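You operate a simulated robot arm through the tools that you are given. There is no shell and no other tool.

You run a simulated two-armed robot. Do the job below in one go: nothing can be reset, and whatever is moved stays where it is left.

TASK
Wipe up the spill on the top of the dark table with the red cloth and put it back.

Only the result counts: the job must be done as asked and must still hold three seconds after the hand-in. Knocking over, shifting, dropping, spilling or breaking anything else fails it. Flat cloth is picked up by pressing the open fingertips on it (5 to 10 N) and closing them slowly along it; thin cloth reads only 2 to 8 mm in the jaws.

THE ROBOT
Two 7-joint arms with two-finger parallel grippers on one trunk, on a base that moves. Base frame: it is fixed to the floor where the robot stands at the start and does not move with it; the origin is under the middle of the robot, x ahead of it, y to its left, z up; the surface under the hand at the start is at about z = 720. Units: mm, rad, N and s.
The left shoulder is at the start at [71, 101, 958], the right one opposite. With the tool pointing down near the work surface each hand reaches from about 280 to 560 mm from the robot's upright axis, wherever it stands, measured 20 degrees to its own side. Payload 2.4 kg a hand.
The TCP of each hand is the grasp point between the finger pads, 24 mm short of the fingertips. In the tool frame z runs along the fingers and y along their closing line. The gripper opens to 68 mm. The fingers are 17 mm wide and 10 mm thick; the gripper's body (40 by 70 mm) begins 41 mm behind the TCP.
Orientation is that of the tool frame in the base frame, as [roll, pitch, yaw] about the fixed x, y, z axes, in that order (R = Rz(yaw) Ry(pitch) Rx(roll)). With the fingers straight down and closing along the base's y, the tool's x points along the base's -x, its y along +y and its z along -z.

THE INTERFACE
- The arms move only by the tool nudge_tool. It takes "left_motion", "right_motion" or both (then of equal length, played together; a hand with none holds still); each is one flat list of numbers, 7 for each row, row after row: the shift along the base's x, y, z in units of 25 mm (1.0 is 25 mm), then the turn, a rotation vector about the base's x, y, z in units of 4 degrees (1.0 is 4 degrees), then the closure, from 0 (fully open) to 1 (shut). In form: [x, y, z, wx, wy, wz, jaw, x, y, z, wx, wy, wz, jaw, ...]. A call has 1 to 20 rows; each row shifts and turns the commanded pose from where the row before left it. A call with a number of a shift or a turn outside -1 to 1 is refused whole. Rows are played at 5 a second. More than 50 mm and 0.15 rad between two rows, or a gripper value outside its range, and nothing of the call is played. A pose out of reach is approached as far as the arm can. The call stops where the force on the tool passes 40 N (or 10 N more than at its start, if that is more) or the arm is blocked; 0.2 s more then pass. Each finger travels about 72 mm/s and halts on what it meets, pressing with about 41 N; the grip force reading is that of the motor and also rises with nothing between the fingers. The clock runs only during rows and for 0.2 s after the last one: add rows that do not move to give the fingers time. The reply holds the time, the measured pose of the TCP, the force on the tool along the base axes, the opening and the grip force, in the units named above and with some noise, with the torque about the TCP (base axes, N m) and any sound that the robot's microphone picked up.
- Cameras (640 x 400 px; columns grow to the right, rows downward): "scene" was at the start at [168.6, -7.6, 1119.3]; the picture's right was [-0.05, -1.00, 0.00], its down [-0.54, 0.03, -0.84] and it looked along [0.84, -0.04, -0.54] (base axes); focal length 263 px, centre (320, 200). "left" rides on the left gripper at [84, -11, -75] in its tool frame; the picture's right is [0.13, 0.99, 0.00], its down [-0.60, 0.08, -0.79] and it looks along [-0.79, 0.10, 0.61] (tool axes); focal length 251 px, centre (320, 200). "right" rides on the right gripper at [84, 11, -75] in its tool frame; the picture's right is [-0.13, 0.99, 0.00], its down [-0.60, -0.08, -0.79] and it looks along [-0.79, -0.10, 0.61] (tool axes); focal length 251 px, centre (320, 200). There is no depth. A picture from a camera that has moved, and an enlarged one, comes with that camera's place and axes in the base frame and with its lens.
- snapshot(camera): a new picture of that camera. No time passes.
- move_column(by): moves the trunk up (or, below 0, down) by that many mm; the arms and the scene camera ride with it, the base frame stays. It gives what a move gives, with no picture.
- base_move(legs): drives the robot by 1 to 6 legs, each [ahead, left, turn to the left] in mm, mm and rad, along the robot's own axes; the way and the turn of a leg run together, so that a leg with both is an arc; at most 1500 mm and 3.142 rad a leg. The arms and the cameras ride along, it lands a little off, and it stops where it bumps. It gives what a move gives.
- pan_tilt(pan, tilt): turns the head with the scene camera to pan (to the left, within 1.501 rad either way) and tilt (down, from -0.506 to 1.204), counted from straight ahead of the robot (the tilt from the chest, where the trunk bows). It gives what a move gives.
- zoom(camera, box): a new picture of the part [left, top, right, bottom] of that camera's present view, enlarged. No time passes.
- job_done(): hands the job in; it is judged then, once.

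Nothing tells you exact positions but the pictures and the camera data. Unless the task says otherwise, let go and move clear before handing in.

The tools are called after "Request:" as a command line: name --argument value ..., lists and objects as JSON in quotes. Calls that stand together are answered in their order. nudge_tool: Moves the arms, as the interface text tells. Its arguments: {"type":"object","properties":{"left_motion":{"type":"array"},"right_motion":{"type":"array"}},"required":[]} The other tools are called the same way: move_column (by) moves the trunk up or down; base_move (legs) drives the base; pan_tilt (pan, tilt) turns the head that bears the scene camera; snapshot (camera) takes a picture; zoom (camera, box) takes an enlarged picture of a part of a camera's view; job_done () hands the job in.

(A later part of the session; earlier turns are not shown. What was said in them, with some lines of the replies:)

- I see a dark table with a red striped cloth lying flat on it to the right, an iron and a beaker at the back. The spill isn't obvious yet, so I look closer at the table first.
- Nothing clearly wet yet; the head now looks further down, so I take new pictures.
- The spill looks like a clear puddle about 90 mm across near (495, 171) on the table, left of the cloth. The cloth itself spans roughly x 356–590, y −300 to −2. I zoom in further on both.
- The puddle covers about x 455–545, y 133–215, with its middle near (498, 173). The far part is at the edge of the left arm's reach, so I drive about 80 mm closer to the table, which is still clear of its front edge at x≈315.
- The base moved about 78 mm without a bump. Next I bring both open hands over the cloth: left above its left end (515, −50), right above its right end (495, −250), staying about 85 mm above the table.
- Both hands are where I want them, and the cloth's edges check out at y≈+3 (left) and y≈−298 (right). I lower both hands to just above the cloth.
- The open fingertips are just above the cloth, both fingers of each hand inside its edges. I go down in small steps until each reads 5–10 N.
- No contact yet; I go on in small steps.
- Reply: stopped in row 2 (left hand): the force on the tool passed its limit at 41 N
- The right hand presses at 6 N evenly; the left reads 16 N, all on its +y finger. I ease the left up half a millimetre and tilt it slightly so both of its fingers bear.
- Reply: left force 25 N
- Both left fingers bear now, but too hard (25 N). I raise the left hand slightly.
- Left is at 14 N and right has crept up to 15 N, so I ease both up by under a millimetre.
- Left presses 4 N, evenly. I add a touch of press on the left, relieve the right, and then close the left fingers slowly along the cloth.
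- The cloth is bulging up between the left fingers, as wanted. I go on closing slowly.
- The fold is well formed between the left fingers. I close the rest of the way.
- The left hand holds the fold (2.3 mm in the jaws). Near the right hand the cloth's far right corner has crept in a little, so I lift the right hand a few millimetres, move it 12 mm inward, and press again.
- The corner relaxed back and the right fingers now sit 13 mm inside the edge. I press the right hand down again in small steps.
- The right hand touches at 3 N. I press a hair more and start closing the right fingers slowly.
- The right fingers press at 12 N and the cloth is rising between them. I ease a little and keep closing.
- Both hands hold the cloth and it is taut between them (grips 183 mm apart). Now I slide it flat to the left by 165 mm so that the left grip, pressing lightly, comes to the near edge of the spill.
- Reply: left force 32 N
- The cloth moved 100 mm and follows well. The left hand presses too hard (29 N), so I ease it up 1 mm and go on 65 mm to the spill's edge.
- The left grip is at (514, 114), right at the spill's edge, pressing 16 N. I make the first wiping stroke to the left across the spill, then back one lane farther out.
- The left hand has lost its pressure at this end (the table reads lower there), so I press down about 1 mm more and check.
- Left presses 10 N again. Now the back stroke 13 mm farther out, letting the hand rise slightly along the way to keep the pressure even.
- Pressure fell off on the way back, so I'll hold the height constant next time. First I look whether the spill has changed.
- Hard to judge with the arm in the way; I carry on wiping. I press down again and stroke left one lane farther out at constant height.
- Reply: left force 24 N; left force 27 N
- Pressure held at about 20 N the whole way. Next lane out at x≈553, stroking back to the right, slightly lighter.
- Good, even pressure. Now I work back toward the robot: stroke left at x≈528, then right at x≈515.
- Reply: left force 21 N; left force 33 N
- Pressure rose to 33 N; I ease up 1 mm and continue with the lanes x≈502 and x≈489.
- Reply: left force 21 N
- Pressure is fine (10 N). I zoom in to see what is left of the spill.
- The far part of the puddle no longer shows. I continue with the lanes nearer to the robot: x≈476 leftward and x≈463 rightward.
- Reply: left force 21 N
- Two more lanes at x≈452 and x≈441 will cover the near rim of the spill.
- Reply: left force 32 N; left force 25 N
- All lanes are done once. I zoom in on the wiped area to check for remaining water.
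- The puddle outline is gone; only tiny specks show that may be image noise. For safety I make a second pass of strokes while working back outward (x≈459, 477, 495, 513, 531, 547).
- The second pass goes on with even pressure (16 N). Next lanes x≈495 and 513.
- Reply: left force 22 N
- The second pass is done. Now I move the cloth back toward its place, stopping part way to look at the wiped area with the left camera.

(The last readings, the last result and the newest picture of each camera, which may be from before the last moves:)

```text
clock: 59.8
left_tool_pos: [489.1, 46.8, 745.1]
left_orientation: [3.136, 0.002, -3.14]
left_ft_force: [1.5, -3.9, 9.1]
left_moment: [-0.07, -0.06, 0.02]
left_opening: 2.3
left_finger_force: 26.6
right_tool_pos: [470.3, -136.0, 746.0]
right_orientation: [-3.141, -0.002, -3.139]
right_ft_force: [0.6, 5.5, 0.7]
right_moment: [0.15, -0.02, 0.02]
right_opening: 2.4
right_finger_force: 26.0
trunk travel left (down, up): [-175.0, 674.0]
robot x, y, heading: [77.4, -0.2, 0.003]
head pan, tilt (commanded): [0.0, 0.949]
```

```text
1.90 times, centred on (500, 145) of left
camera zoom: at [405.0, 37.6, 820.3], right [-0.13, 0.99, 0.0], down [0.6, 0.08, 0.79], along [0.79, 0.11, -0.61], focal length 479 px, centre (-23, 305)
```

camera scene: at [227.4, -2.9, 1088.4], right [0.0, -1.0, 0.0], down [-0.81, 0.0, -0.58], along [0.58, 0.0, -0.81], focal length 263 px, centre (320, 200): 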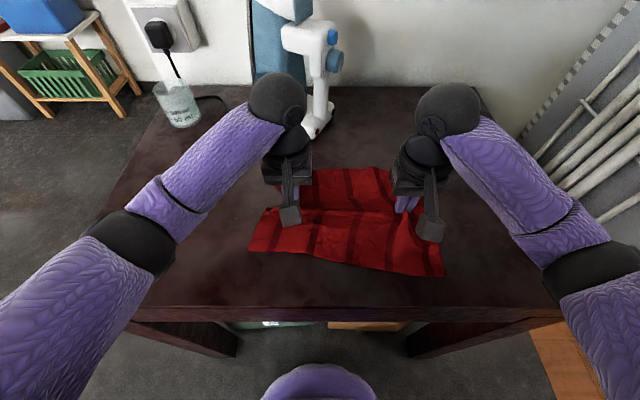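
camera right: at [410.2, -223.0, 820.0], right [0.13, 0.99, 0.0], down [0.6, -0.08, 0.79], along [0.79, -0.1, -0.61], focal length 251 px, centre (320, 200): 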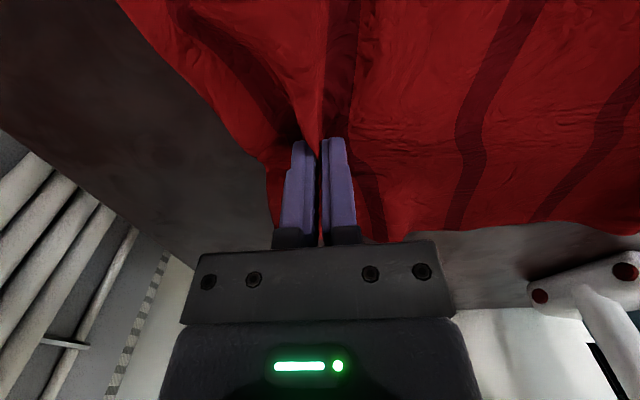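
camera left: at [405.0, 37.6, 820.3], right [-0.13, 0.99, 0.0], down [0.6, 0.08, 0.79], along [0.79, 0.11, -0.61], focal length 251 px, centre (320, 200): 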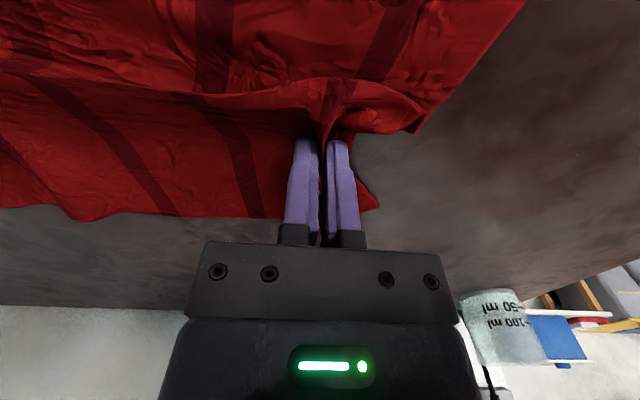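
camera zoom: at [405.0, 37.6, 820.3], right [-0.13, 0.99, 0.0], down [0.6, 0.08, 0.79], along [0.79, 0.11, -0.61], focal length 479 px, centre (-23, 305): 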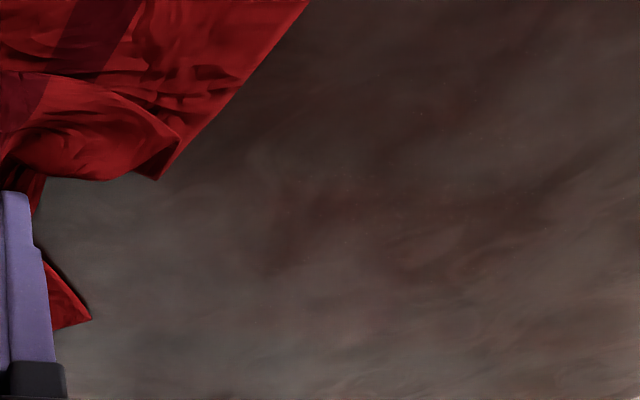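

The wiped area looks clean. I bring the cloth the rest of the way right, then 25 mm outward so its near part pulls straight.

Request:
nudge_tool --left_motion '[0, -0.4, 0, 0, 0, 0, 1, 0, -0.7, 0, 0, 0, 0, 1, 0, -0.7, 0, 0, 0, 0, 1, 0, -0.7, 0, 0, 0, 0, 1, 0, -0.7, 0, 0, 0, 0, 1, 0, -0.67, 0, 0, 0, 0, 1, 0, 0, 0, 0, 0, 0, 1, 0.3, 0, 0, 0, 0, 0, 1, 0.4, 0, 0, 0, 0, 0, 1, 0.34, 0, 0, 0, 0, 0, 1, 0, 0, 0, 0, 0, 0, 1]' --right_motion '[0, -0.4, 0, 0, 0, 0, 1, 0, -0.7, 0, 0, 0, 0, 1, 0, -0.7, 0, 0, 0, 0, 1, 0, -0.7, 0, 0, 0, 0, 1, 0, -0.7, 0, 0, 0, 0, 1, 0, -0.67, 0, 0, 0, 0, 1, 0, 0, 0, 0, 0, 0, 1, 0.3, 0, 0, 0, 0, 0, 1, 0.4, 0, 0, 0, 0, 0, 1, 0.34, 0, 0, 0, 0, 0, 1, 0, 0, 0, 0, 0, 0, 1]'

Request:
snapshot --camera "scene"

Request:
snapshot --camera "left"

Request:
snapshot --camera "right"

```text
clock: 62.1
left_tool_pos: [516.9, -48.6, 746.3]
left_orientation: [3.138, 0.004, 3.142]
left_ft_force: [-0.4, -6.1, -0.4]
left_moment: [-0.15, 0.0, 0.01]
left_opening: 2.2
left_finger_force: 26.4
right_tool_pos: [498.4, -233.2, 746.8]
right_orientation: [-3.14, 0.0, -3.14]
right_ft_force: [-0.4, 5.4, 0.1]
right_moment: [0.14, 0.0, 0.04]
right_opening: 2.2
right_finger_force: 26.6
trunk travel left (down, up): [-175.0, 674.0]
robot x, y, heading: [75.9, -0.0, 0.001]
head pan, tilt (commanded): [0.0, 0.949]
```

```text
taken
camera scene: at [227.7, -3.1, 1088.4], right [0.0, -1.0, 0.0], down [-0.81, 0.0, -0.58], along [0.58, 0.0, -0.81], focal length 263 px, centre (320, 200)
```

scene: 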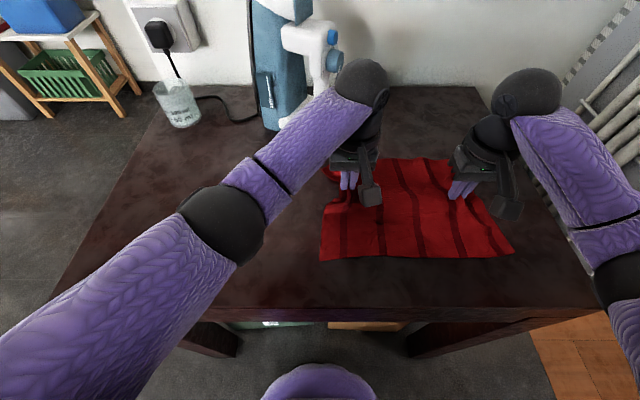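

```text
taken
camera left: at [432.9, -58.4, 820.7], right [-0.13, 0.99, 0.0], down [0.6, 0.08, 0.8], along [0.79, 0.11, -0.61], focal length 251 px, centre (320, 200)
```

left: 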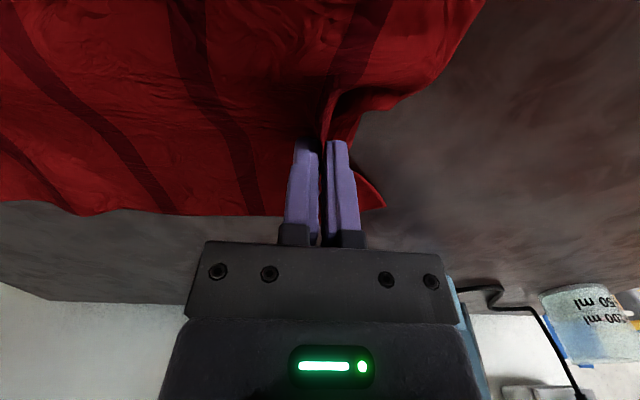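

```text
taken
camera right: at [413.0, -222.4, 820.6], right [0.13, 0.99, 0.0], down [0.6, -0.08, 0.79], along [0.79, -0.1, -0.61], focal length 251 px, centre (320, 200)
```

right: 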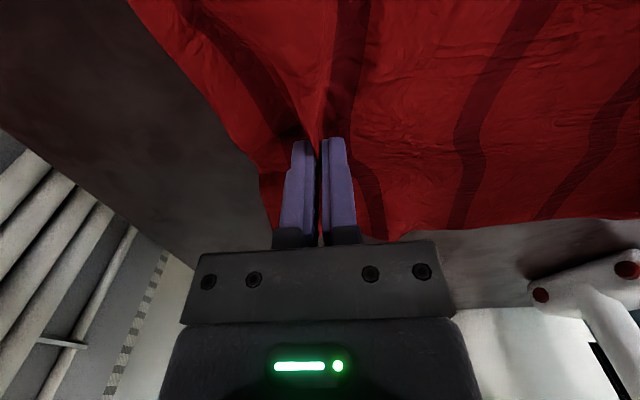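

The cloth is back nearly where it was after gripping. Now I press the right hand down lightly and then will open its fingers slowly so that the gathered fold spreads flat again.

Request:
nudge_tool --left_motion '[0, 0, -0.03, 0, 0, 0, 1, 0, 0, 0, 0, 0, 0, 1]' --right_motion '[-0.1, 0, -0.04, 0, 0, 0, 1, 0, 0, 0, 0, 0, 0, 1]'

Request:
nudge_tool --left_motion '[0, 0, 0, 0, 0, 0, 1, 0, 0, 0, 0, 0, 0, 1]' --right_motion '[0, 0, -0.03, 0, 0, 0, 1, 0, 0, 0, 0, 0, 0, 1]'

```text
clock: 62.8
left_tool_pos: [517.5, -47.2, 746.8]
left_orientation: [3.139, 0.004, -3.139]
left_ft_force: [0.1, -6.3, 1.7]
left_moment: [-0.13, -0.01, 0.0]
left_opening: 2.3
left_finger_force: 26.4
right_tool_pos: [494.2, -231.8, 744.9]
right_orientation: [-3.139, 0.002, -3.139]
right_ft_force: [2.8, 5.9, 9.1]
right_moment: [0.12, -0.04, 0.02]
right_opening: 2.4
right_finger_force: 26.4
trunk travel left (down, up): [-175.0, 674.0]
robot x, y, heading: [74.4, 0.7, 0.003]
head pan, tilt (commanded): [0.0, 0.949]
```

```text
clock: 63.4
left_tool_pos: [517.3, -48.1, 745.8]
left_orientation: [3.138, 0.002, -3.14]
left_ft_force: [-0.1, -6.1, 0.4]
left_moment: [-0.15, 0.0, 0.02]
left_opening: 2.4
left_finger_force: 26.2
right_tool_pos: [493.8, -232.7, 745.4]
right_orientation: [-3.141, 0.004, -3.14]
right_ft_force: [6.4, 2.8, 24.7]
right_moment: [0.1, -0.13, -0.01]
right_opening: 2.3
right_finger_force: 26.3
trunk travel left (down, up): [-175.0, 674.0]
robot x, y, heading: [81.0, 1.6, 0.005]
head pan, tilt (commanded): [0.0, 0.949]
```

Right presses 25 N, a bit much. I ease it and open the right fingers slowly along the cloth.

Request:
nudge_tool --right_motion '[0, 0, 0.03, 0, 0, 0, 1, 0, 0, 0, 0, 0, 0, 0.95, 0, 0, 0, 0, 0, 0, 0.9, 0, 0, 0, 0, 0, 0, 0.84, 0, 0, 0, 0, 0, 0, 0.78, 0, 0, 0, 0, 0, 0, 0.72, 0, 0, 0, 0, 0, 0, 0.66, 0, 0, 0, 0, 0, 0, 0.6]'

Request:
snapshot --camera "right"

```text
clock: 65.2
left_tool_pos: [517.7, -47.7, 745.2]
left_orientation: [3.139, 0.004, -3.14]
left_ft_force: [1.4, -0.6, 4.1]
left_moment: [0.02, -0.06, 0.01]
left_opening: 2.2
left_finger_force: 26.6
right_tool_pos: [493.9, -231.8, 745.0]
right_orientation: [-3.139, 0.0, -3.14]
right_ft_force: [-0.5, -1.3, 13.7]
right_moment: [0.05, 0.04, -0.02]
right_opening: 24.2
right_finger_force: 0.1
trunk travel left (down, up): [-175.0, 674.0]
robot x, y, heading: [74.7, -1.7, 0.0]
head pan, tilt (commanded): [0.0, 0.949]
```

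```text
taken
camera right: at [409.2, -221.7, 820.0], right [0.13, 0.99, 0.0], down [0.6, -0.08, 0.79], along [0.79, -0.1, -0.61], focal length 251 px, centre (320, 200)
```

right: 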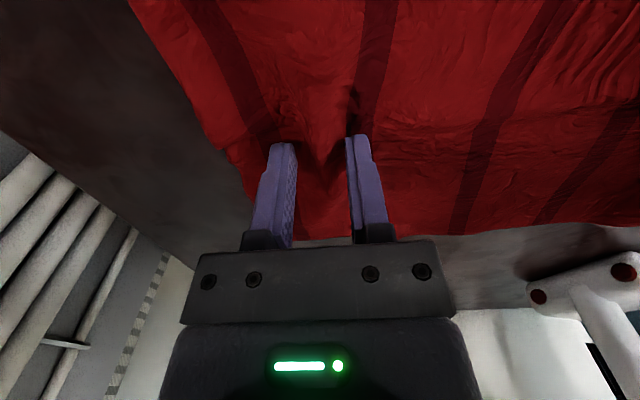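

It's working: the fold under the right hand is spreading out again. I open it the rest of the way.

Request:
nudge_tool --right_motion '[0, 0, 0, 0, 0, 0, 0.54, 0, 0, 0, 0, 0, 0, 0.48, 0, 0, 0, 0, 0, 0, 0.42, 0, 0, 0, 0, 0, 0, 0.36, 0, 0, 0, 0, 0, 0, 0.3, 0, 0, 0, 0, 0, 0, 0.24, 0, 0, 0, 0, 0, 0, 0.18, 0, 0, 0, 0, 0, 0, 0.12, 0, 0, 0, 0, 0, 0, 0.06, 0, 0, 0, 0, 0, 0, 0, 0, 0, 0, 0, 0, 0, 0]'

Request:
snapshot --camera "right"

Request:
snapshot --camera "scene"

```text
clock: 67.5
left_tool_pos: [516.3, -47.7, 744.7]
left_orientation: [3.139, 0.004, -3.141]
left_ft_force: [1.8, 0.5, 6.5]
left_moment: [-0.01, -0.08, 0.01]
left_opening: 2.4
left_finger_force: 26.1
right_tool_pos: [493.4, -230.7, 745.3]
right_orientation: [-3.139, 0.002, -3.141]
right_ft_force: [0.5, 0.1, 10.9]
right_moment: [-0.08, 0.01, 0.02]
right_opening: 60.2
right_finger_force: 0.0
trunk travel left (down, up): [-175.0, 674.0]
robot x, y, heading: [80.1, -2.0, -0.002]
head pan, tilt (commanded): [0.0, 0.949]
```

```text
taken
camera right: at [409.3, -221.6, 820.1], right [0.13, 0.99, 0.0], down [0.6, -0.08, 0.79], along [0.79, -0.1, -0.61], focal length 251 px, centre (320, 200)
```

right: 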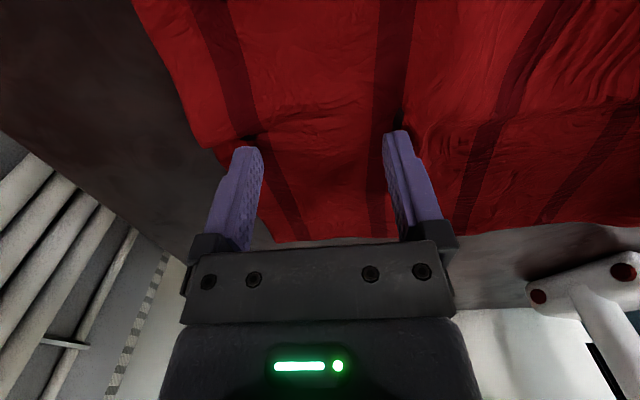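

```text
taken
camera scene: at [226.8, -2.6, 1088.6], right [0.0, -1.0, 0.0], down [-0.81, 0.0, -0.58], along [0.58, 0.0, -0.81], focal length 263 px, centre (320, 200)
```

scene: 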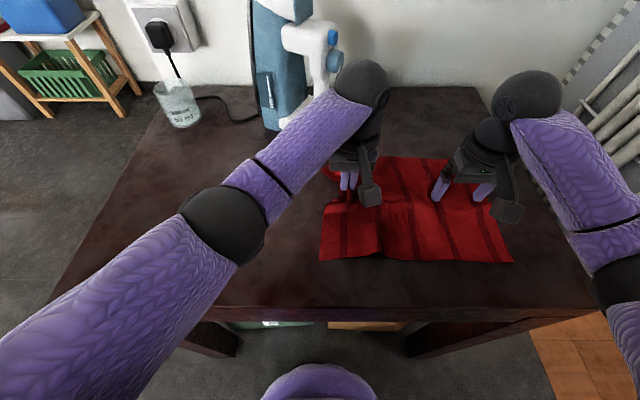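

The right side lies flat again. I lift the right hand clear, press the left a touch, and open the left fingers the same slow way.

Request:
nudge_tool --right_motion '[0, 0, 0.2, 0, 0, 0, 0, 0, 0, 0.6, 0, 0, 0, 0, 0, 0, 0.8, 0, 0, 0, 0, 0, 0, 0.8, 0, 0, 0, 0]' --left_motion '[0, 0, -0.01, 0, 0, 0, 1, 0, 0, 0, 0, 0, 0, 1, 0, 0, 0, 0, 0, 0, 1, 0, 0, 0, 0, 0, 0, 1]'

Request:
nudge_tool --left_motion '[0, 0, 0, 0, 0, 0, 0.95, 0, 0, 0, 0, 0, 0, 0.9, 0, 0, 0, 0, 0, 0, 0.84, 0, 0, 0, 0, 0, 0, 0.78, 0, 0, 0, 0, 0, 0, 0.72, 0, 0, 0, 0, 0, 0, 0.66, 0, 0, 0, 0, 0, 0, 0.6]'

Request:
snapshot --camera "left"

```text
clock: 68.5
left_tool_pos: [517.3, -47.8, 745.6]
left_orientation: [3.137, 0.003, -3.139]
left_ft_force: [-2.4, 2.8, 10.3]
left_moment: [0.09, 0.04, 0.0]
left_opening: 2.1
left_finger_force: 26.7
right_tool_pos: [492.7, -232.3, 804.8]
right_orientation: [-3.14, 0.0, -3.139]
right_ft_force: [0.9, -0.4, -0.4]
right_moment: [-0.01, 0.03, -0.02]
right_opening: 68.1
right_finger_force: 0.0
trunk travel left (down, up): [-175.0, 674.0]
robot x, y, heading: [74.8, -1.2, 0.001]
head pan, tilt (commanded): [0.0, 0.949]
```

```text
clock: 70.2
left_tool_pos: [516.0, -47.3, 746.4]
left_orientation: [3.139, 0.002, -3.141]
left_ft_force: [0.6, -0.7, 6.3]
left_moment: [0.01, 0.03, -0.05]
left_opening: 25.0
left_finger_force: 0.0
right_tool_pos: [492.7, -232.9, 804.2]
right_orientation: [-3.141, 0.001, -3.139]
right_ft_force: [0.5, -0.7, -1.0]
right_moment: [-0.02, -0.02, 0.0]
right_opening: 67.9
right_finger_force: 0.1
trunk travel left (down, up): [-175.0, 674.0]
robot x, y, heading: [75.7, -1.9, 0.007]
head pan, tilt (commanded): [0.0, 0.949]
```

```text
taken
camera left: at [433.2, -58.7, 820.1], right [-0.13, 0.99, 0.0], down [0.6, 0.08, 0.8], along [0.79, 0.11, -0.61], focal length 251 px, centre (320, 200)
```

left: 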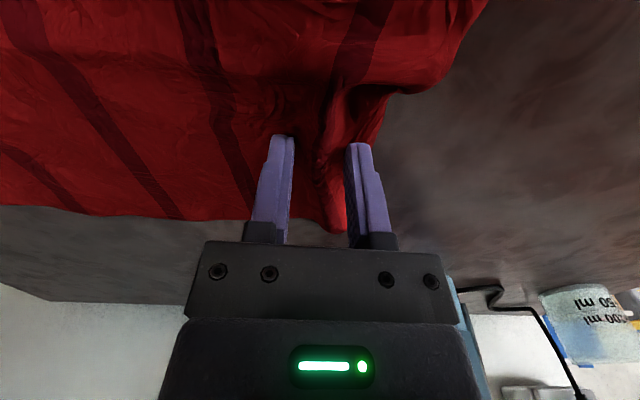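

The left fold is loosening too. I continue opening.

Request:
nudge_tool --left_motion '[0, 0, -0.01, 0, 0, 0, 0.54, 0, 0, 0, 0, 0, 0, 0.48, 0, 0, 0, 0, 0, 0, 0.42, 0, 0, 0, 0, 0, 0, 0.36, 0, 0, 0, 0, 0, 0, 0.3, 0, 0, 0, 0, 0, 0, 0.24, 0, 0, 0, 0, 0, 0, 0.18, 0, 0, 0, 0, 0, 0, 0.12, 0, 0, 0, 0, 0, 0, 0.06, 0, 0, 0, 0, 0, 0, 0, 0, 0, 0, 0, 0, 0, 0]'

Request:
snapshot --camera "left"

Request:
snapshot --camera "scene"

```text
clock: 72.5
left_tool_pos: [516.7, -46.3, 745.1]
left_orientation: [3.138, 0.004, -3.141]
left_ft_force: [0.7, 2.9, 9.6]
left_moment: [-0.07, 0.05, 0.0]
left_opening: 63.3
left_finger_force: 0.0
right_tool_pos: [491.9, -231.5, 804.5]
right_orientation: [-3.141, 0.0, -3.14]
right_ft_force: [0.1, 0.4, -0.1]
right_moment: [-0.01, -0.01, 0.02]
right_opening: 68.1
right_finger_force: 0.1
trunk travel left (down, up): [-175.0, 674.0]
robot x, y, heading: [74.1, 2.1, 0.0]
head pan, tilt (commanded): [0.0, 0.949]
```

```text
taken
camera left: at [432.6, -58.1, 820.0], right [-0.13, 0.99, 0.0], down [0.6, 0.08, 0.8], along [0.79, 0.11, -0.61], focal length 251 px, centre (320, 200)
```

left: 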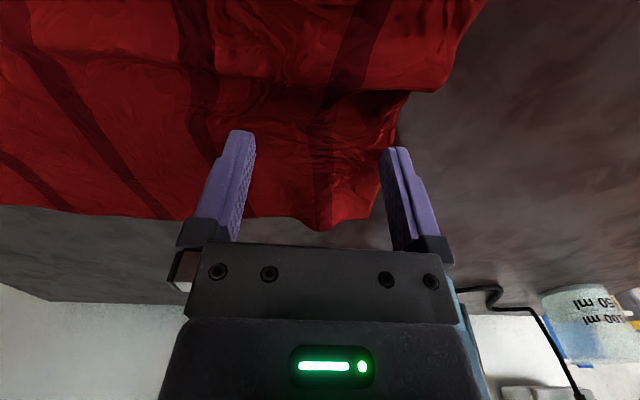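

```text
taken
camera scene: at [227.2, -2.8, 1088.5], right [0.0, -1.0, 0.0], down [-0.81, 0.0, -0.58], along [0.58, 0.0, -0.81], focal length 263 px, centre (320, 200)
```

scene: 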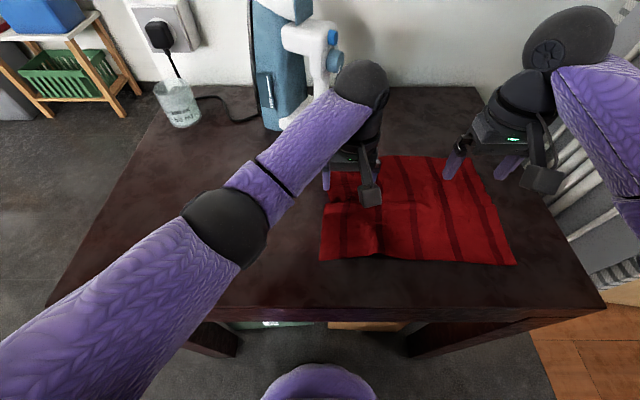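

Both hands have let go. I lift the left hand straight up and move it aside to look at the cloth and the wiped area from above.

Request:
nudge_tool --left_motion '[0, 0, 0.2, 0, 0, 0, 0, 0, 0, 0.6, 0, 0, 0, 0, 0, 0, 0.9, 0, 0, 0, 0, 0, 0, 0.9, 0, 0, 0, 0, 0, 0, 0.9, 0, 0, 0, 0, 0, 0.8, 0.6, 0, 0, 0, 0, 0, 1, 0.5, 0, 0, 0, 0, 0, 1, 0.5, 0, 0, 0, 0, 0, 1, 0.5, 0, 0, 0, 0, 0, 1, 0.5, 0, 0, 0, 0, 0, 1, 0.3, 0, 0, 0, 0, 0, 1, 0, 0, 0, 0, 0, 0, 1, 0, 0, 0, 0, 0, 0, 1, 0, 0, 0, 0, 0]' --right_motion '[0, 0, 0, 0, 0, 0, 0, 0, 0, 0.5, 0, 0, 0, 0, 0, 0, 0.8, 0, 0, 0, 0, 0, 0, 0.8, 0, 0, 0, 0, 0, 0, 0.8, 0, 0, 0, 0, 0, 0, 0.8, 0, 0, 0, 0, 0, 0, 0.5, 0, 0, 0, 0, 0, 0, 0, 0, 0, 0, 0, 0, 0, 0, 0, 0, 0, 0, 0, 0, 0, 0, 0, 0, 0, 0, 0, 0, 0, 0, 0, 0, 0, 0, 0, 0, 0, 0, 0, 0, 0, 0, 0, 0, 0, 0, 0, 0, 0, 0, 0, 0, 0]'

Request:
snapshot --camera "scene"

Request:
snapshot --camera "left"

Request:
snapshot --camera "right"

```text
clock: 75.5
left_tool_pos: [517.0, 172.5, 904.3]
left_orientation: [3.139, 0.004, -3.139]
left_ft_force: [0.0, 0.2, 0.2]
left_moment: [0.02, -0.02, 0.02]
left_opening: 67.8
left_finger_force: 0.1
right_tool_pos: [493.0, -234.0, 909.7]
right_orientation: [-3.141, -0.001, -3.14]
right_ft_force: [0.3, 0.1, -0.4]
right_moment: [-0.03, 0.0, 0.01]
right_opening: 68.1
right_finger_force: 0.1
trunk travel left (down, up): [-175.0, 674.0]
robot x, y, heading: [77.6, 3.6, 0.005]
head pan, tilt (commanded): [0.0, 0.949]
```

```text
taken
camera scene: at [227.7, -3.0, 1088.4], right [0.0, -1.0, 0.0], down [-0.81, 0.0, -0.58], along [0.58, 0.0, -0.81], focal length 263 px, centre (320, 200)
```

scene: 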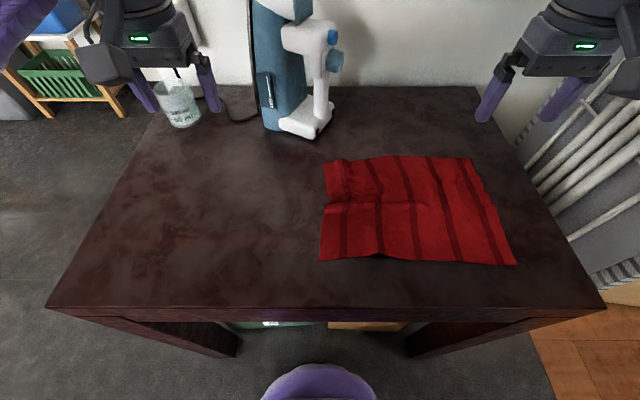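

```text
taken
camera left: at [433.0, 161.9, 980.1], right [-0.13, 0.99, 0.0], down [0.6, 0.08, 0.8], along [0.79, 0.11, -0.61], focal length 251 px, centre (320, 200)
```

left: 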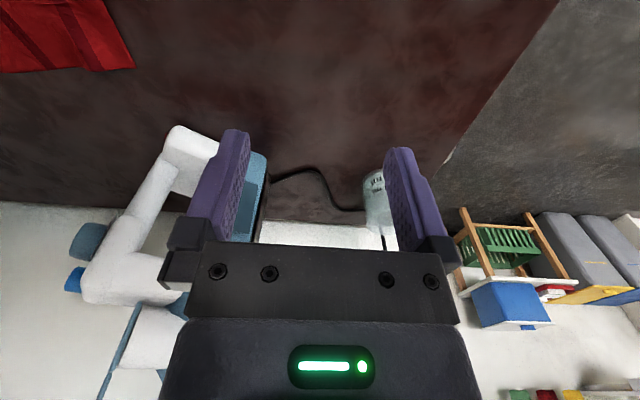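

```text
taken
camera right: at [409.4, -222.2, 984.4], right [0.13, 0.99, 0.0], down [0.6, -0.08, 0.79], along [0.79, -0.1, -0.61], focal length 251 px, centre (320, 200)
```

right: 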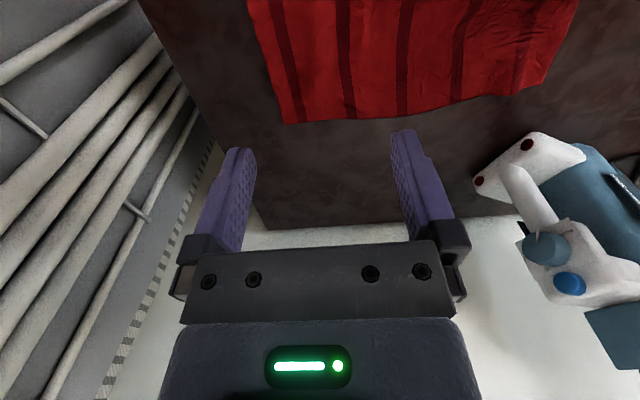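

The cloth is almost at its original place, with a crease on its left side and its near left corner about 25 mm short. I zoom in on the cloth and on the spill area.

Request:
zoom --camera "scene" --box '[300, 140, 540, 290]'

Request:
zoom --camera "scene" --box '[130, 130, 310, 250]'

Request:
zoom --camera "scene" --box '[180, 160, 260, 220]'

Request:
zoom --camera "left" --box '[180, 0, 460, 160]'

```text
2.67 times, centred on (420, 215) of scene
camera zoom: at [227.7, -3.0, 1088.4], right [0.0, -1.0, 0.0], down [-0.81, 0.0, -0.58], along [0.58, 0.0, -0.81], focal length 702 px, centre (53, 160)
```

zoom: 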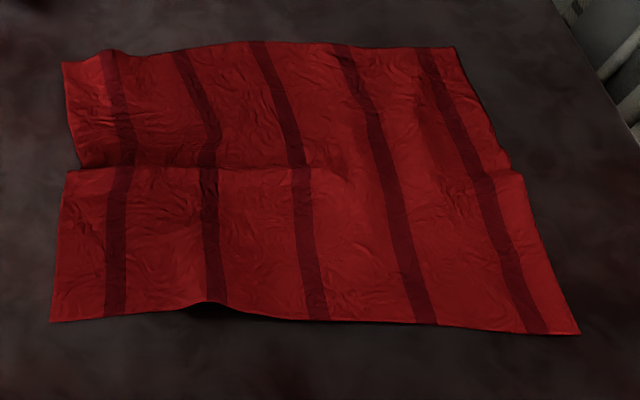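

```text
3.33 times, centred on (220, 190) of scene
camera zoom: at [227.7, -3.0, 1088.4], right [0.0, -1.0, 0.0], down [-0.81, 0.0, -0.58], along [0.58, 0.0, -0.81], focal length 877 px, centre (653, 233)
```

zoom: 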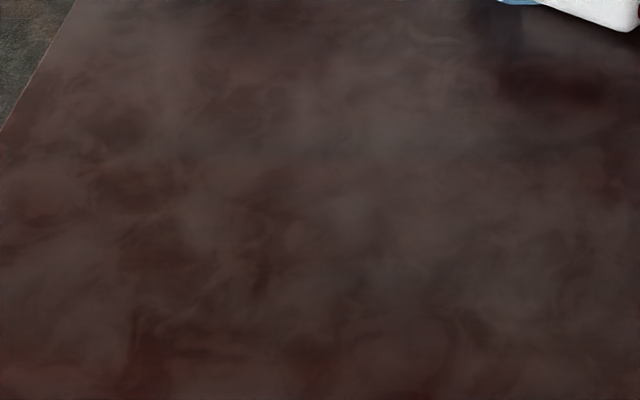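

```text
6.67 times, centred on (220, 190) of scene
camera zoom: at [227.7, -3.0, 1088.4], right [0.0, -1.0, 0.0], down [-0.81, 0.0, -0.58], along [0.58, 0.0, -0.81], focal length 1755 px, centre (987, 267)
```

zoom: 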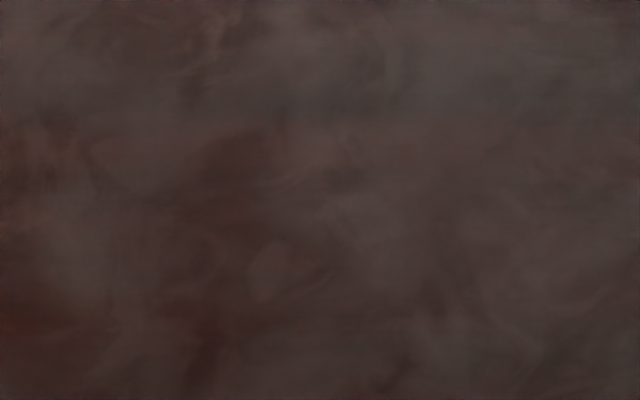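

```text
2.29 times, centred on (320, 80) of left
camera zoom: at [433.0, 161.9, 980.1], right [-0.13, 0.99, 0.0], down [0.6, 0.08, 0.8], along [0.79, 0.11, -0.61], focal length 575 px, centre (320, 474)
```

zoom: 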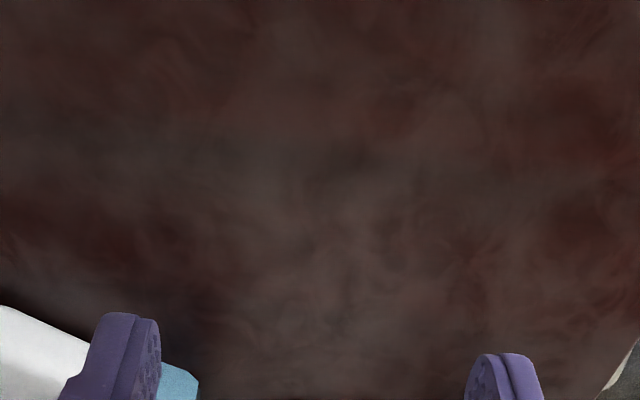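

I see no puddle outline any more. One small darker patch near (480, 205) could be table grain or a leftover, so I bring the left camera closer to check.

Request:
nudge_tool --left_motion '[-0.8, 0.2, -0.4, 0, 0, 0, 0, -0.8, 0.2, -0.4, 0, 0, 0, 0, -0.8, 0.2, -0.4, 0, 0, 0, 0, -0.8, 0.2, -0.4, 0, 0, 0, 0, -0.8, 0.2, -0.4, 0, 0, 0, 0]'

Request:
snapshot --camera "left"

Request:
zoom --camera "left" --box '[180, 0, 460, 160]'

Request:
zoom --camera "scene" --box '[130, 130, 310, 250]'

```text
clock: 76.8
left_tool_pos: [417.3, 198.4, 856.1]
left_orientation: [3.138, 0.005, -3.139]
left_ft_force: [-0.1, 0.5, 0.5]
left_moment: [-0.02, -0.02, 0.01]
left_opening: 68.0
left_finger_force: 0.1
right_tool_pos: [493.3, -233.9, 909.5]
right_orientation: [-3.14, -0.001, -3.14]
right_ft_force: [-0.6, 0.5, -1.1]
right_moment: [0.01, -0.01, 0.03]
right_opening: 68.2
right_finger_force: 0.1
trunk travel left (down, up): [-175.0, 674.0]
robot x, y, heading: [74.8, -0.2, 0.004]
head pan, tilt (commanded): [0.0, 0.949]
```

```text
taken
camera left: at [333.4, 186.9, 929.6], right [-0.13, 0.99, 0.0], down [0.6, 0.08, 0.8], along [0.79, 0.11, -0.61], focal length 251 px, centre (320, 200)
```

left: 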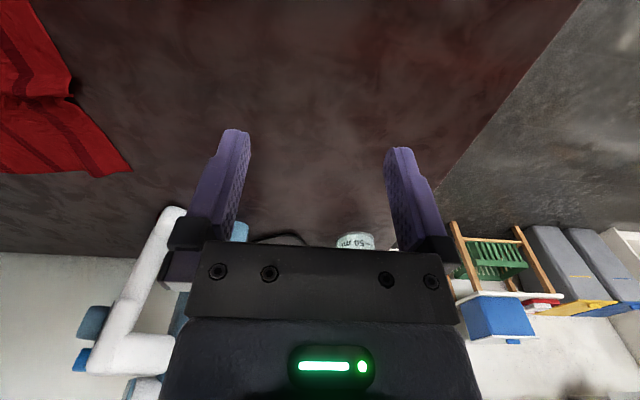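

```text
2.29 times, centred on (320, 80) of left
camera zoom: at [333.4, 186.9, 929.6], right [-0.13, 0.99, 0.0], down [0.6, 0.08, 0.8], along [0.79, 0.11, -0.61], focal length 575 px, centre (320, 474)
```

zoom: 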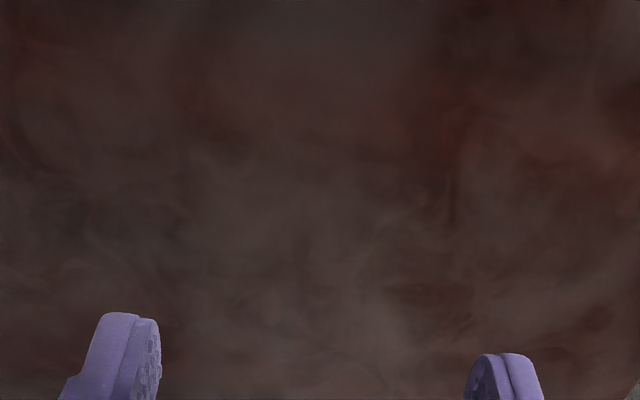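

```text
3.33 times, centred on (220, 190) of scene
camera zoom: at [227.7, -3.0, 1088.4], right [0.0, -1.0, 0.0], down [-0.81, 0.0, -0.58], along [0.58, 0.0, -0.81], focal length 877 px, centre (653, 233)
```

zoom: 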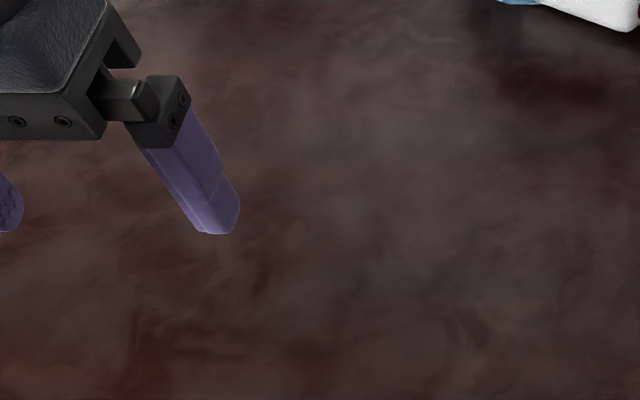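

The table surface looks clean everywhere the puddle was. Only the cloth's near left corner sits about 23 mm too far out, with a crease across; I'll press the left fingertips on that part and draw it straight toward the robot.

Request:
nudge_tool --left_motion '[0, -0.99, -0.2, 0, 0, 0, 0, 0, -0.99, -0.2, 0, 0, 0, 0, 0, -0.99, -0.2, 0, 0, 0, 0, 0, -0.99, -0.2, 0, 0, 0, 0, 0, -0.99, -0.2, 0, 0, 0, 0, 0, -0.99, -0.2, 0, 0, 0, 0, 0, -0.99, -0.2, 0, 0, 0, 0, 0, -0.99, -0.2, 0, 0, 0, 0, 0, -0.99, -0.2, 0, 0, 0, 0, 0, -0.99, -0.2, 0, 0, 0, 0, 0, 0, -0.9, 0, 0, 0, 0, 0, 0, -0.9, 0, 0, 0, 0, 0, 0, 0, 0, 0, 0, 0]'

Request:
snapshot --camera "left"

Request:
snapshot --camera "scene"

```text
clock: 79.5
left_tool_pos: [416.2, -50.7, 759.3]
left_orientation: [3.136, 0.005, -3.14]
left_ft_force: [0.1, -0.3, -0.1]
left_moment: [0.02, 0.0, 0.02]
left_opening: 67.9
left_finger_force: 0.2
right_tool_pos: [492.9, -232.8, 910.2]
right_orientation: [-3.138, 0.001, -3.14]
right_ft_force: [-0.9, -0.1, -0.2]
right_moment: [0.02, 0.0, 0.02]
right_opening: 67.9
right_finger_force: 0.0
trunk travel left (down, up): [-175.0, 674.0]
robot x, y, heading: [74.5, 0.9, 0.002]
head pan, tilt (commanded): [0.0, 0.949]
```

```text
taken
camera left: at [331.6, -61.7, 834.5], right [-0.13, 0.99, 0.0], down [0.6, 0.08, 0.8], along [0.79, 0.11, -0.61], focal length 251 px, centre (320, 200)
```

left: 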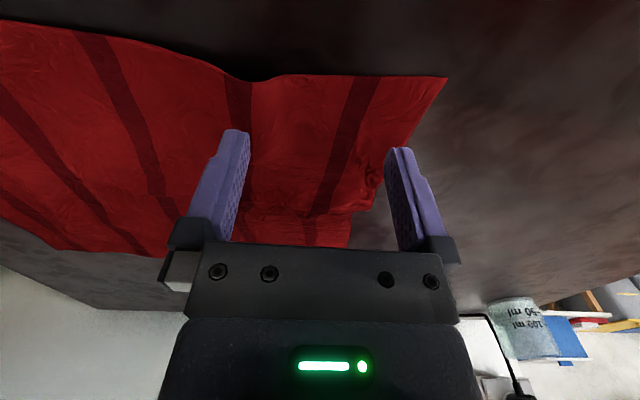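

```text
taken
camera scene: at [227.7, -3.0, 1088.4], right [0.0, -1.0, 0.0], down [-0.81, 0.0, -0.58], along [0.58, 0.0, -0.81], focal length 263 px, centre (320, 200)
```

scene: 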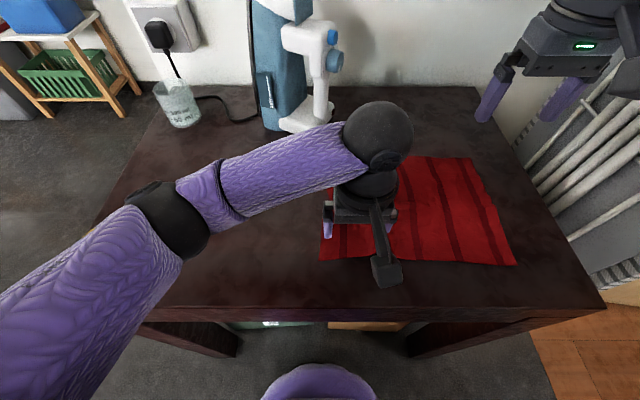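

The +y finger is right at the cloth's edge, so I shift 15 mm inward and then lower to light contact.

Request:
nudge_tool --left_motion '[0, -0.6, 0, 0, 0, 0, 0, 0, 0, -0.4, 0, 0, 0, 0, 0, 0, 0, 0, 0, 0, 0]'

Request:
nudge_tool --left_motion '[0, 0, -0.1, 0, 0, 0, 0, 0, 0, 0, 0, 0, 0, 0]'

```text
clock: 80.3
left_tool_pos: [415.4, -66.1, 749.2]
left_orientation: [3.137, 0.004, -3.139]
left_ft_force: [-0.6, -0.5, -0.3]
left_moment: [0.03, 0.0, -0.01]
left_opening: 68.1
left_finger_force: 0.0
right_tool_pos: [494.0, -233.2, 910.1]
right_orientation: [-3.139, 0.002, -3.139]
right_ft_force: [0.3, -0.1, 0.2]
right_moment: [-0.02, 0.01, 0.01]
right_opening: 68.2
right_finger_force: 0.0
trunk travel left (down, up): [-175.0, 674.0]
robot x, y, heading: [75.9, 2.7, 0.005]
head pan, tilt (commanded): [0.0, 0.949]
```

```text
clock: 81.0
left_tool_pos: [416.7, -66.7, 749.8]
left_orientation: [3.137, 0.004, -3.139]
left_ft_force: [-0.4, -0.1, 0.6]
left_moment: [0.0, 0.0, -0.03]
left_opening: 68.3
left_finger_force: 0.1
right_tool_pos: [494.4, -233.8, 909.6]
right_orientation: [-3.141, 0.0, -3.14]
right_ft_force: [0.4, -1.2, 0.6]
right_moment: [-0.04, -0.05, 0.07]
right_opening: 68.1
right_finger_force: 0.0
trunk travel left (down, up): [-175.0, 674.0]
robot x, y, heading: [76.9, -0.1, -0.001]
head pan, tilt (commanded): [0.0, 0.949]
```

Request:
nudge_tool --left_motion '[0, 0, -0.06, 0, 0, 0, 0, 0, 0, 0, 0, 0, 0, 0]'

Request:
nudge_tool --left_motion '[0, 0, -0.05, 0, 0, 0, 0, 0, 0, 0, 0, 0, 0, 0]'

```text
clock: 81.5
left_tool_pos: [416.7, -67.5, 746.0]
left_orientation: [3.139, 0.003, -3.139]
left_ft_force: [0.0, 0.6, -0.2]
left_moment: [-0.01, -0.01, -0.01]
left_opening: 68.0
left_finger_force: 0.0
right_tool_pos: [493.2, -232.2, 909.1]
right_orientation: [3.142, -0.001, -3.14]
right_ft_force: [-0.9, -0.1, 0.2]
right_moment: [0.0, 0.0, 0.02]
right_opening: 68.3
right_finger_force: 0.0
trunk travel left (down, up): [-175.0, 674.0]
robot x, y, heading: [74.1, -0.5, -0.002]
head pan, tilt (commanded): [0.0, 0.949]
```

```text
clock: 82.2
left_tool_pos: [414.7, -67.7, 745.5]
left_orientation: [3.138, 0.004, -3.14]
left_ft_force: [-0.4, 0.2, 4.0]
left_moment: [-0.12, 0.02, -0.02]
left_opening: 67.9
left_finger_force: 0.0
right_tool_pos: [493.6, -233.7, 909.7]
right_orientation: [-3.14, -0.001, -3.139]
right_ft_force: [0.0, 0.6, -0.3]
right_moment: [0.03, -0.01, -0.03]
right_opening: 68.1
right_finger_force: 0.0
trunk travel left (down, up): [-175.0, 674.0]
robot x, y, heading: [76.9, -0.4, 0.006]
head pan, tilt (commanded): [0.0, 0.949]
```

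Light contact, mostly on the −y finger. I level it slightly, press a bit more, and draw the cloth 20 mm toward the robot.

Request:
nudge_tool --left_motion '[0, 0, -0.015, -0.06, 0, 0, 0, 0, 0, 0, 0, 0, 0, 0]'

Request:
nudge_tool --left_motion '[-0.2, 0, -0.01, 0, 0, 0, 0, -0.2, 0, 0, 0, 0, 0, 0, -0.2, 0, 0, 0, 0, 0, 0, -0.2, 0, 0, 0, 0, 0, 0, 0, 0, 0, 0, 0, 0, 0]'

Request:
snapshot --camera "left"

Request:
snapshot --camera "scene"

```text
clock: 82.8
left_tool_pos: [416.8, -66.7, 745.1]
left_orientation: [-3.141, 0.005, -3.141]
left_ft_force: [-1.7, -0.9, 12.0]
left_moment: [0.11, 0.02, -0.03]
left_opening: 68.0
left_finger_force: 0.1
right_tool_pos: [493.3, -232.3, 910.2]
right_orientation: [-3.139, 0.0, -3.139]
right_ft_force: [0.9, -0.2, -0.1]
right_moment: [0.0, -0.01, 0.0]
right_opening: 67.9
right_finger_force: 0.0
trunk travel left (down, up): [-175.0, 674.0]
robot x, y, heading: [77.0, -0.2, 0.004]
head pan, tilt (commanded): [0.0, 0.949]
```

```text
clock: 84.0
left_tool_pos: [396.5, -66.4, 745.4]
left_orientation: [-3.141, 0.003, -3.142]
left_ft_force: [4.8, 0.2, 16.6]
left_moment: [0.17, -0.1, -0.07]
left_opening: 68.2
left_finger_force: 0.1
right_tool_pos: [493.9, -231.9, 910.1]
right_orientation: [-3.14, 0.0, -3.141]
right_ft_force: [0.2, -0.2, -0.4]
right_moment: [0.0, -0.01, -0.01]
right_opening: 67.9
right_finger_force: 0.0
trunk travel left (down, up): [-175.0, 674.0]
robot x, y, heading: [74.6, 1.7, -0.004]
head pan, tilt (commanded): [0.0, 0.949]
```

```text
taken
camera left: at [312.9, -76.7, 819.9], right [-0.13, 0.99, 0.0], down [0.6, 0.08, 0.8], along [0.79, 0.1, -0.61], focal length 251 px, centre (320, 200)
```

left: 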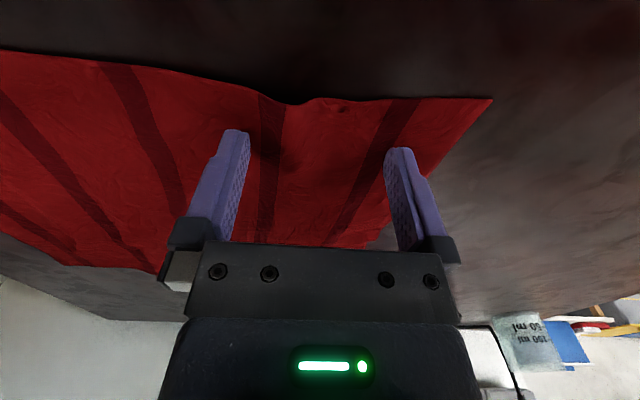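

```text
taken
camera scene: at [227.4, -2.9, 1088.5], right [0.0, -1.0, 0.0], down [-0.81, 0.0, -0.58], along [0.58, 0.0, -0.81], focal length 263 px, centre (320, 200)
```

scene: 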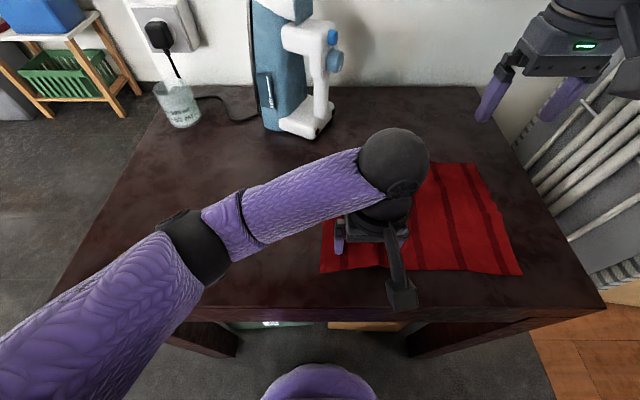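

The near edge came along well. I lift the left hand and move it aside to check the result.

Request:
nudge_tool --left_motion '[0, 0, 0.2, 0, 0, 0, 0, 0, 0, 0.6, 0, 0, 0, 0, 0, 0, 0.9, 0, 0, 0, 0, 0, 0, 0.9, 0, 0, 0, 0, 0, 0.3, 0.9, 0, 0, 0, 0, 0, 0.8, 0.6, 0, 0, 0, 0, 0.3, 1, 0.5, 0, 0, 0, 0, 0.3, 1, 0.5, 0, 0, 0, 0, 0.3, 1, 0.5, 0, 0, 0, 0, 0.3, 1, 0.5, 0, 0, 0, 0, 0.3, 1, 0.3, 0, 0, 0, 0, 0.3, 1, 0, 0, 0, 0, 0, 0.3, 1, 0, 0, 0, 0, 0, 0.3, 1, 0, 0, 0, 0, 0]'

Request:
snapshot --camera "scene"

Request:
zoom --camera "scene" --box '[300, 140, 540, 290]'

Request:
zoom --camera "scene" --box '[100, 130, 320, 310]'

```text
clock: 87.0
left_tool_pos: [456.1, 162.2, 904.8]
left_orientation: [3.141, 0.004, -3.14]
left_ft_force: [-0.4, 0.6, 0.4]
left_moment: [0.01, 0.0, -0.03]
left_opening: 68.2
left_finger_force: 0.0
right_tool_pos: [493.7, -232.0, 909.9]
right_orientation: [-3.14, 0.0, -3.14]
right_ft_force: [0.2, 0.7, -0.2]
right_moment: [-0.01, -0.01, 0.0]
right_opening: 67.9
right_finger_force: 0.1
trunk travel left (down, up): [-175.0, 674.0]
robot x, y, heading: [74.9, -0.1, 0.004]
head pan, tilt (commanded): [0.0, 0.949]
```

```text
taken
camera scene: at [227.7, -3.0, 1088.4], right [0.0, -1.0, 0.0], down [-0.81, 0.0, -0.58], along [0.58, 0.0, -0.81], focal length 263 px, centre (320, 200)
```

scene: 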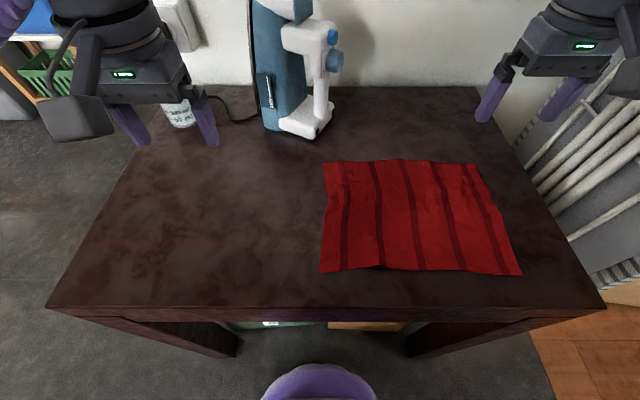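

```text
2.67 times, centred on (420, 215) of scene
camera zoom: at [227.7, -3.0, 1088.4], right [0.0, -1.0, 0.0], down [-0.81, 0.0, -0.58], along [0.58, 0.0, -0.81], focal length 702 px, centre (53, 160)
```

zoom: 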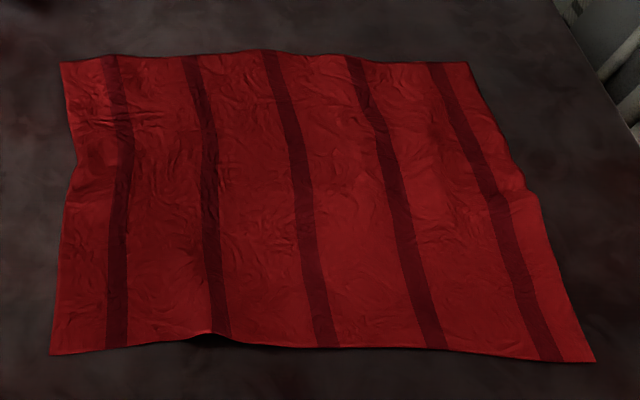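

```text
2.22 times, centred on (210, 220) of scene
camera zoom: at [227.7, -3.0, 1088.4], right [0.0, -1.0, 0.0], down [-0.81, 0.0, -0.58], along [0.58, 0.0, -0.81], focal length 585 px, centre (564, 156)
```

zoom: 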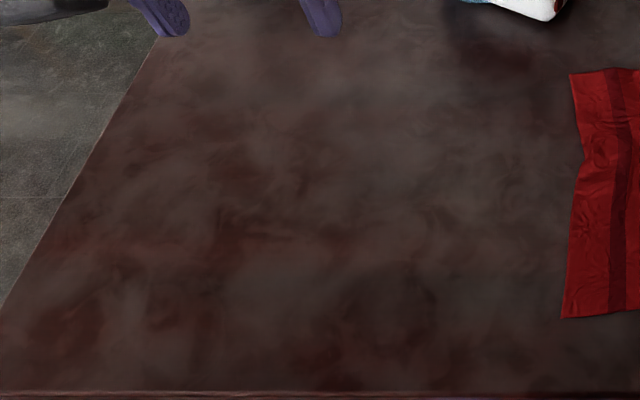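

The cloth lies flat with every corner within about 12 mm of where it began, and the puddle is gone. I take one last close look at the darker patch near the iron and at the wiped spot before handing in.

Request:
zoom --camera "scene" --box '[240, 120, 330, 180]'

Request:
zoom --camera "scene" --box '[175, 160, 265, 225]'

Request:
zoom --camera "left" --box '[200, 60, 440, 210]'

```text
6.67 times, centred on (285, 150) of scene
camera zoom: at [227.7, -3.0, 1088.4], right [0.0, -1.0, 0.0], down [-0.81, 0.0, -0.58], along [0.58, 0.0, -0.81], focal length 1755 px, centre (553, 533)
```

zoom: 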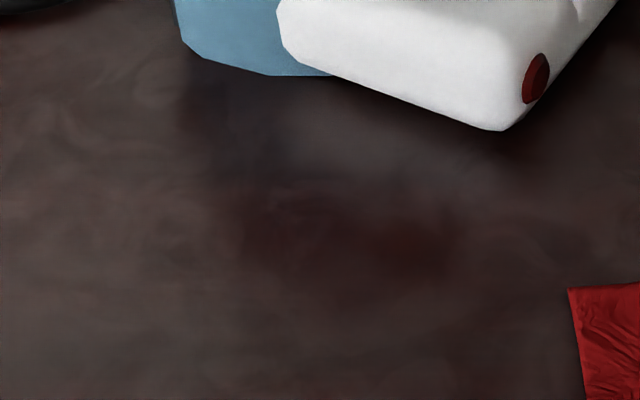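

```text
6.15 times, centred on (220, 192) of scene
camera zoom: at [227.7, -3.0, 1088.4], right [0.0, -1.0, 0.0], down [-0.81, 0.0, -0.58], along [0.58, 0.0, -0.81], focal length 1620 px, centre (935, 246)
```

zoom: 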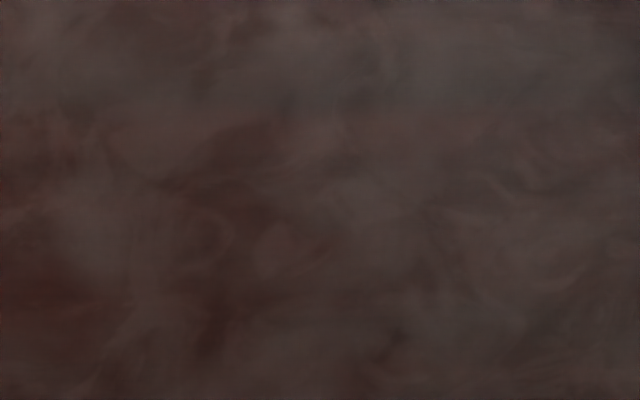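

```text
2.67 times, centred on (320, 135) of left
camera zoom: at [372.4, 151.5, 978.9], right [-0.13, 0.99, 0.0], down [0.6, 0.08, 0.8], along [0.79, 0.1, -0.61], focal length 670 px, centre (320, 373)
```

zoom: 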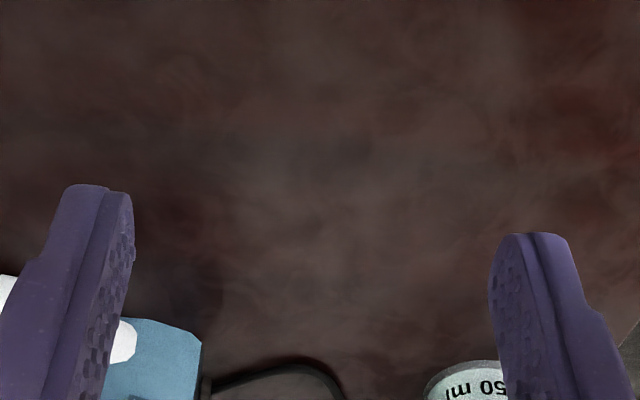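

The patch near the iron is just its shadow and reflection, and the spot where the puddle lay shows only table grain. The cloth is back in place, both hands are open and clear, and nothing else has moved, so I hand in the job.

Request:
job_done

```text
The job is handed in.
```

The spill is wiped up, and the red cloth is back where it was. In the last close-up pictures the table showed only its own grain where the puddle had been.

- **Wiping:** I gripped the cloth near both ends, slid it flat over the puddle, and made two overlapping passes with the left hand pressing. On two of the first-pass strokes the pressure dropped off, and the second pass covered that area again.
- **Cloth:** It lies flat with each corner within about 12 mm of its starting place, judging from the camera pictures. A slight crease and a small bump on the near edge remain.
- **Everything else:** The iron and the beaker look untouched. Both hands are open and raised clear of the table.
- **Robot position:** The robot now stands about 75 mm closer to the table than at the start, because I drove it forward for reach and left it there.
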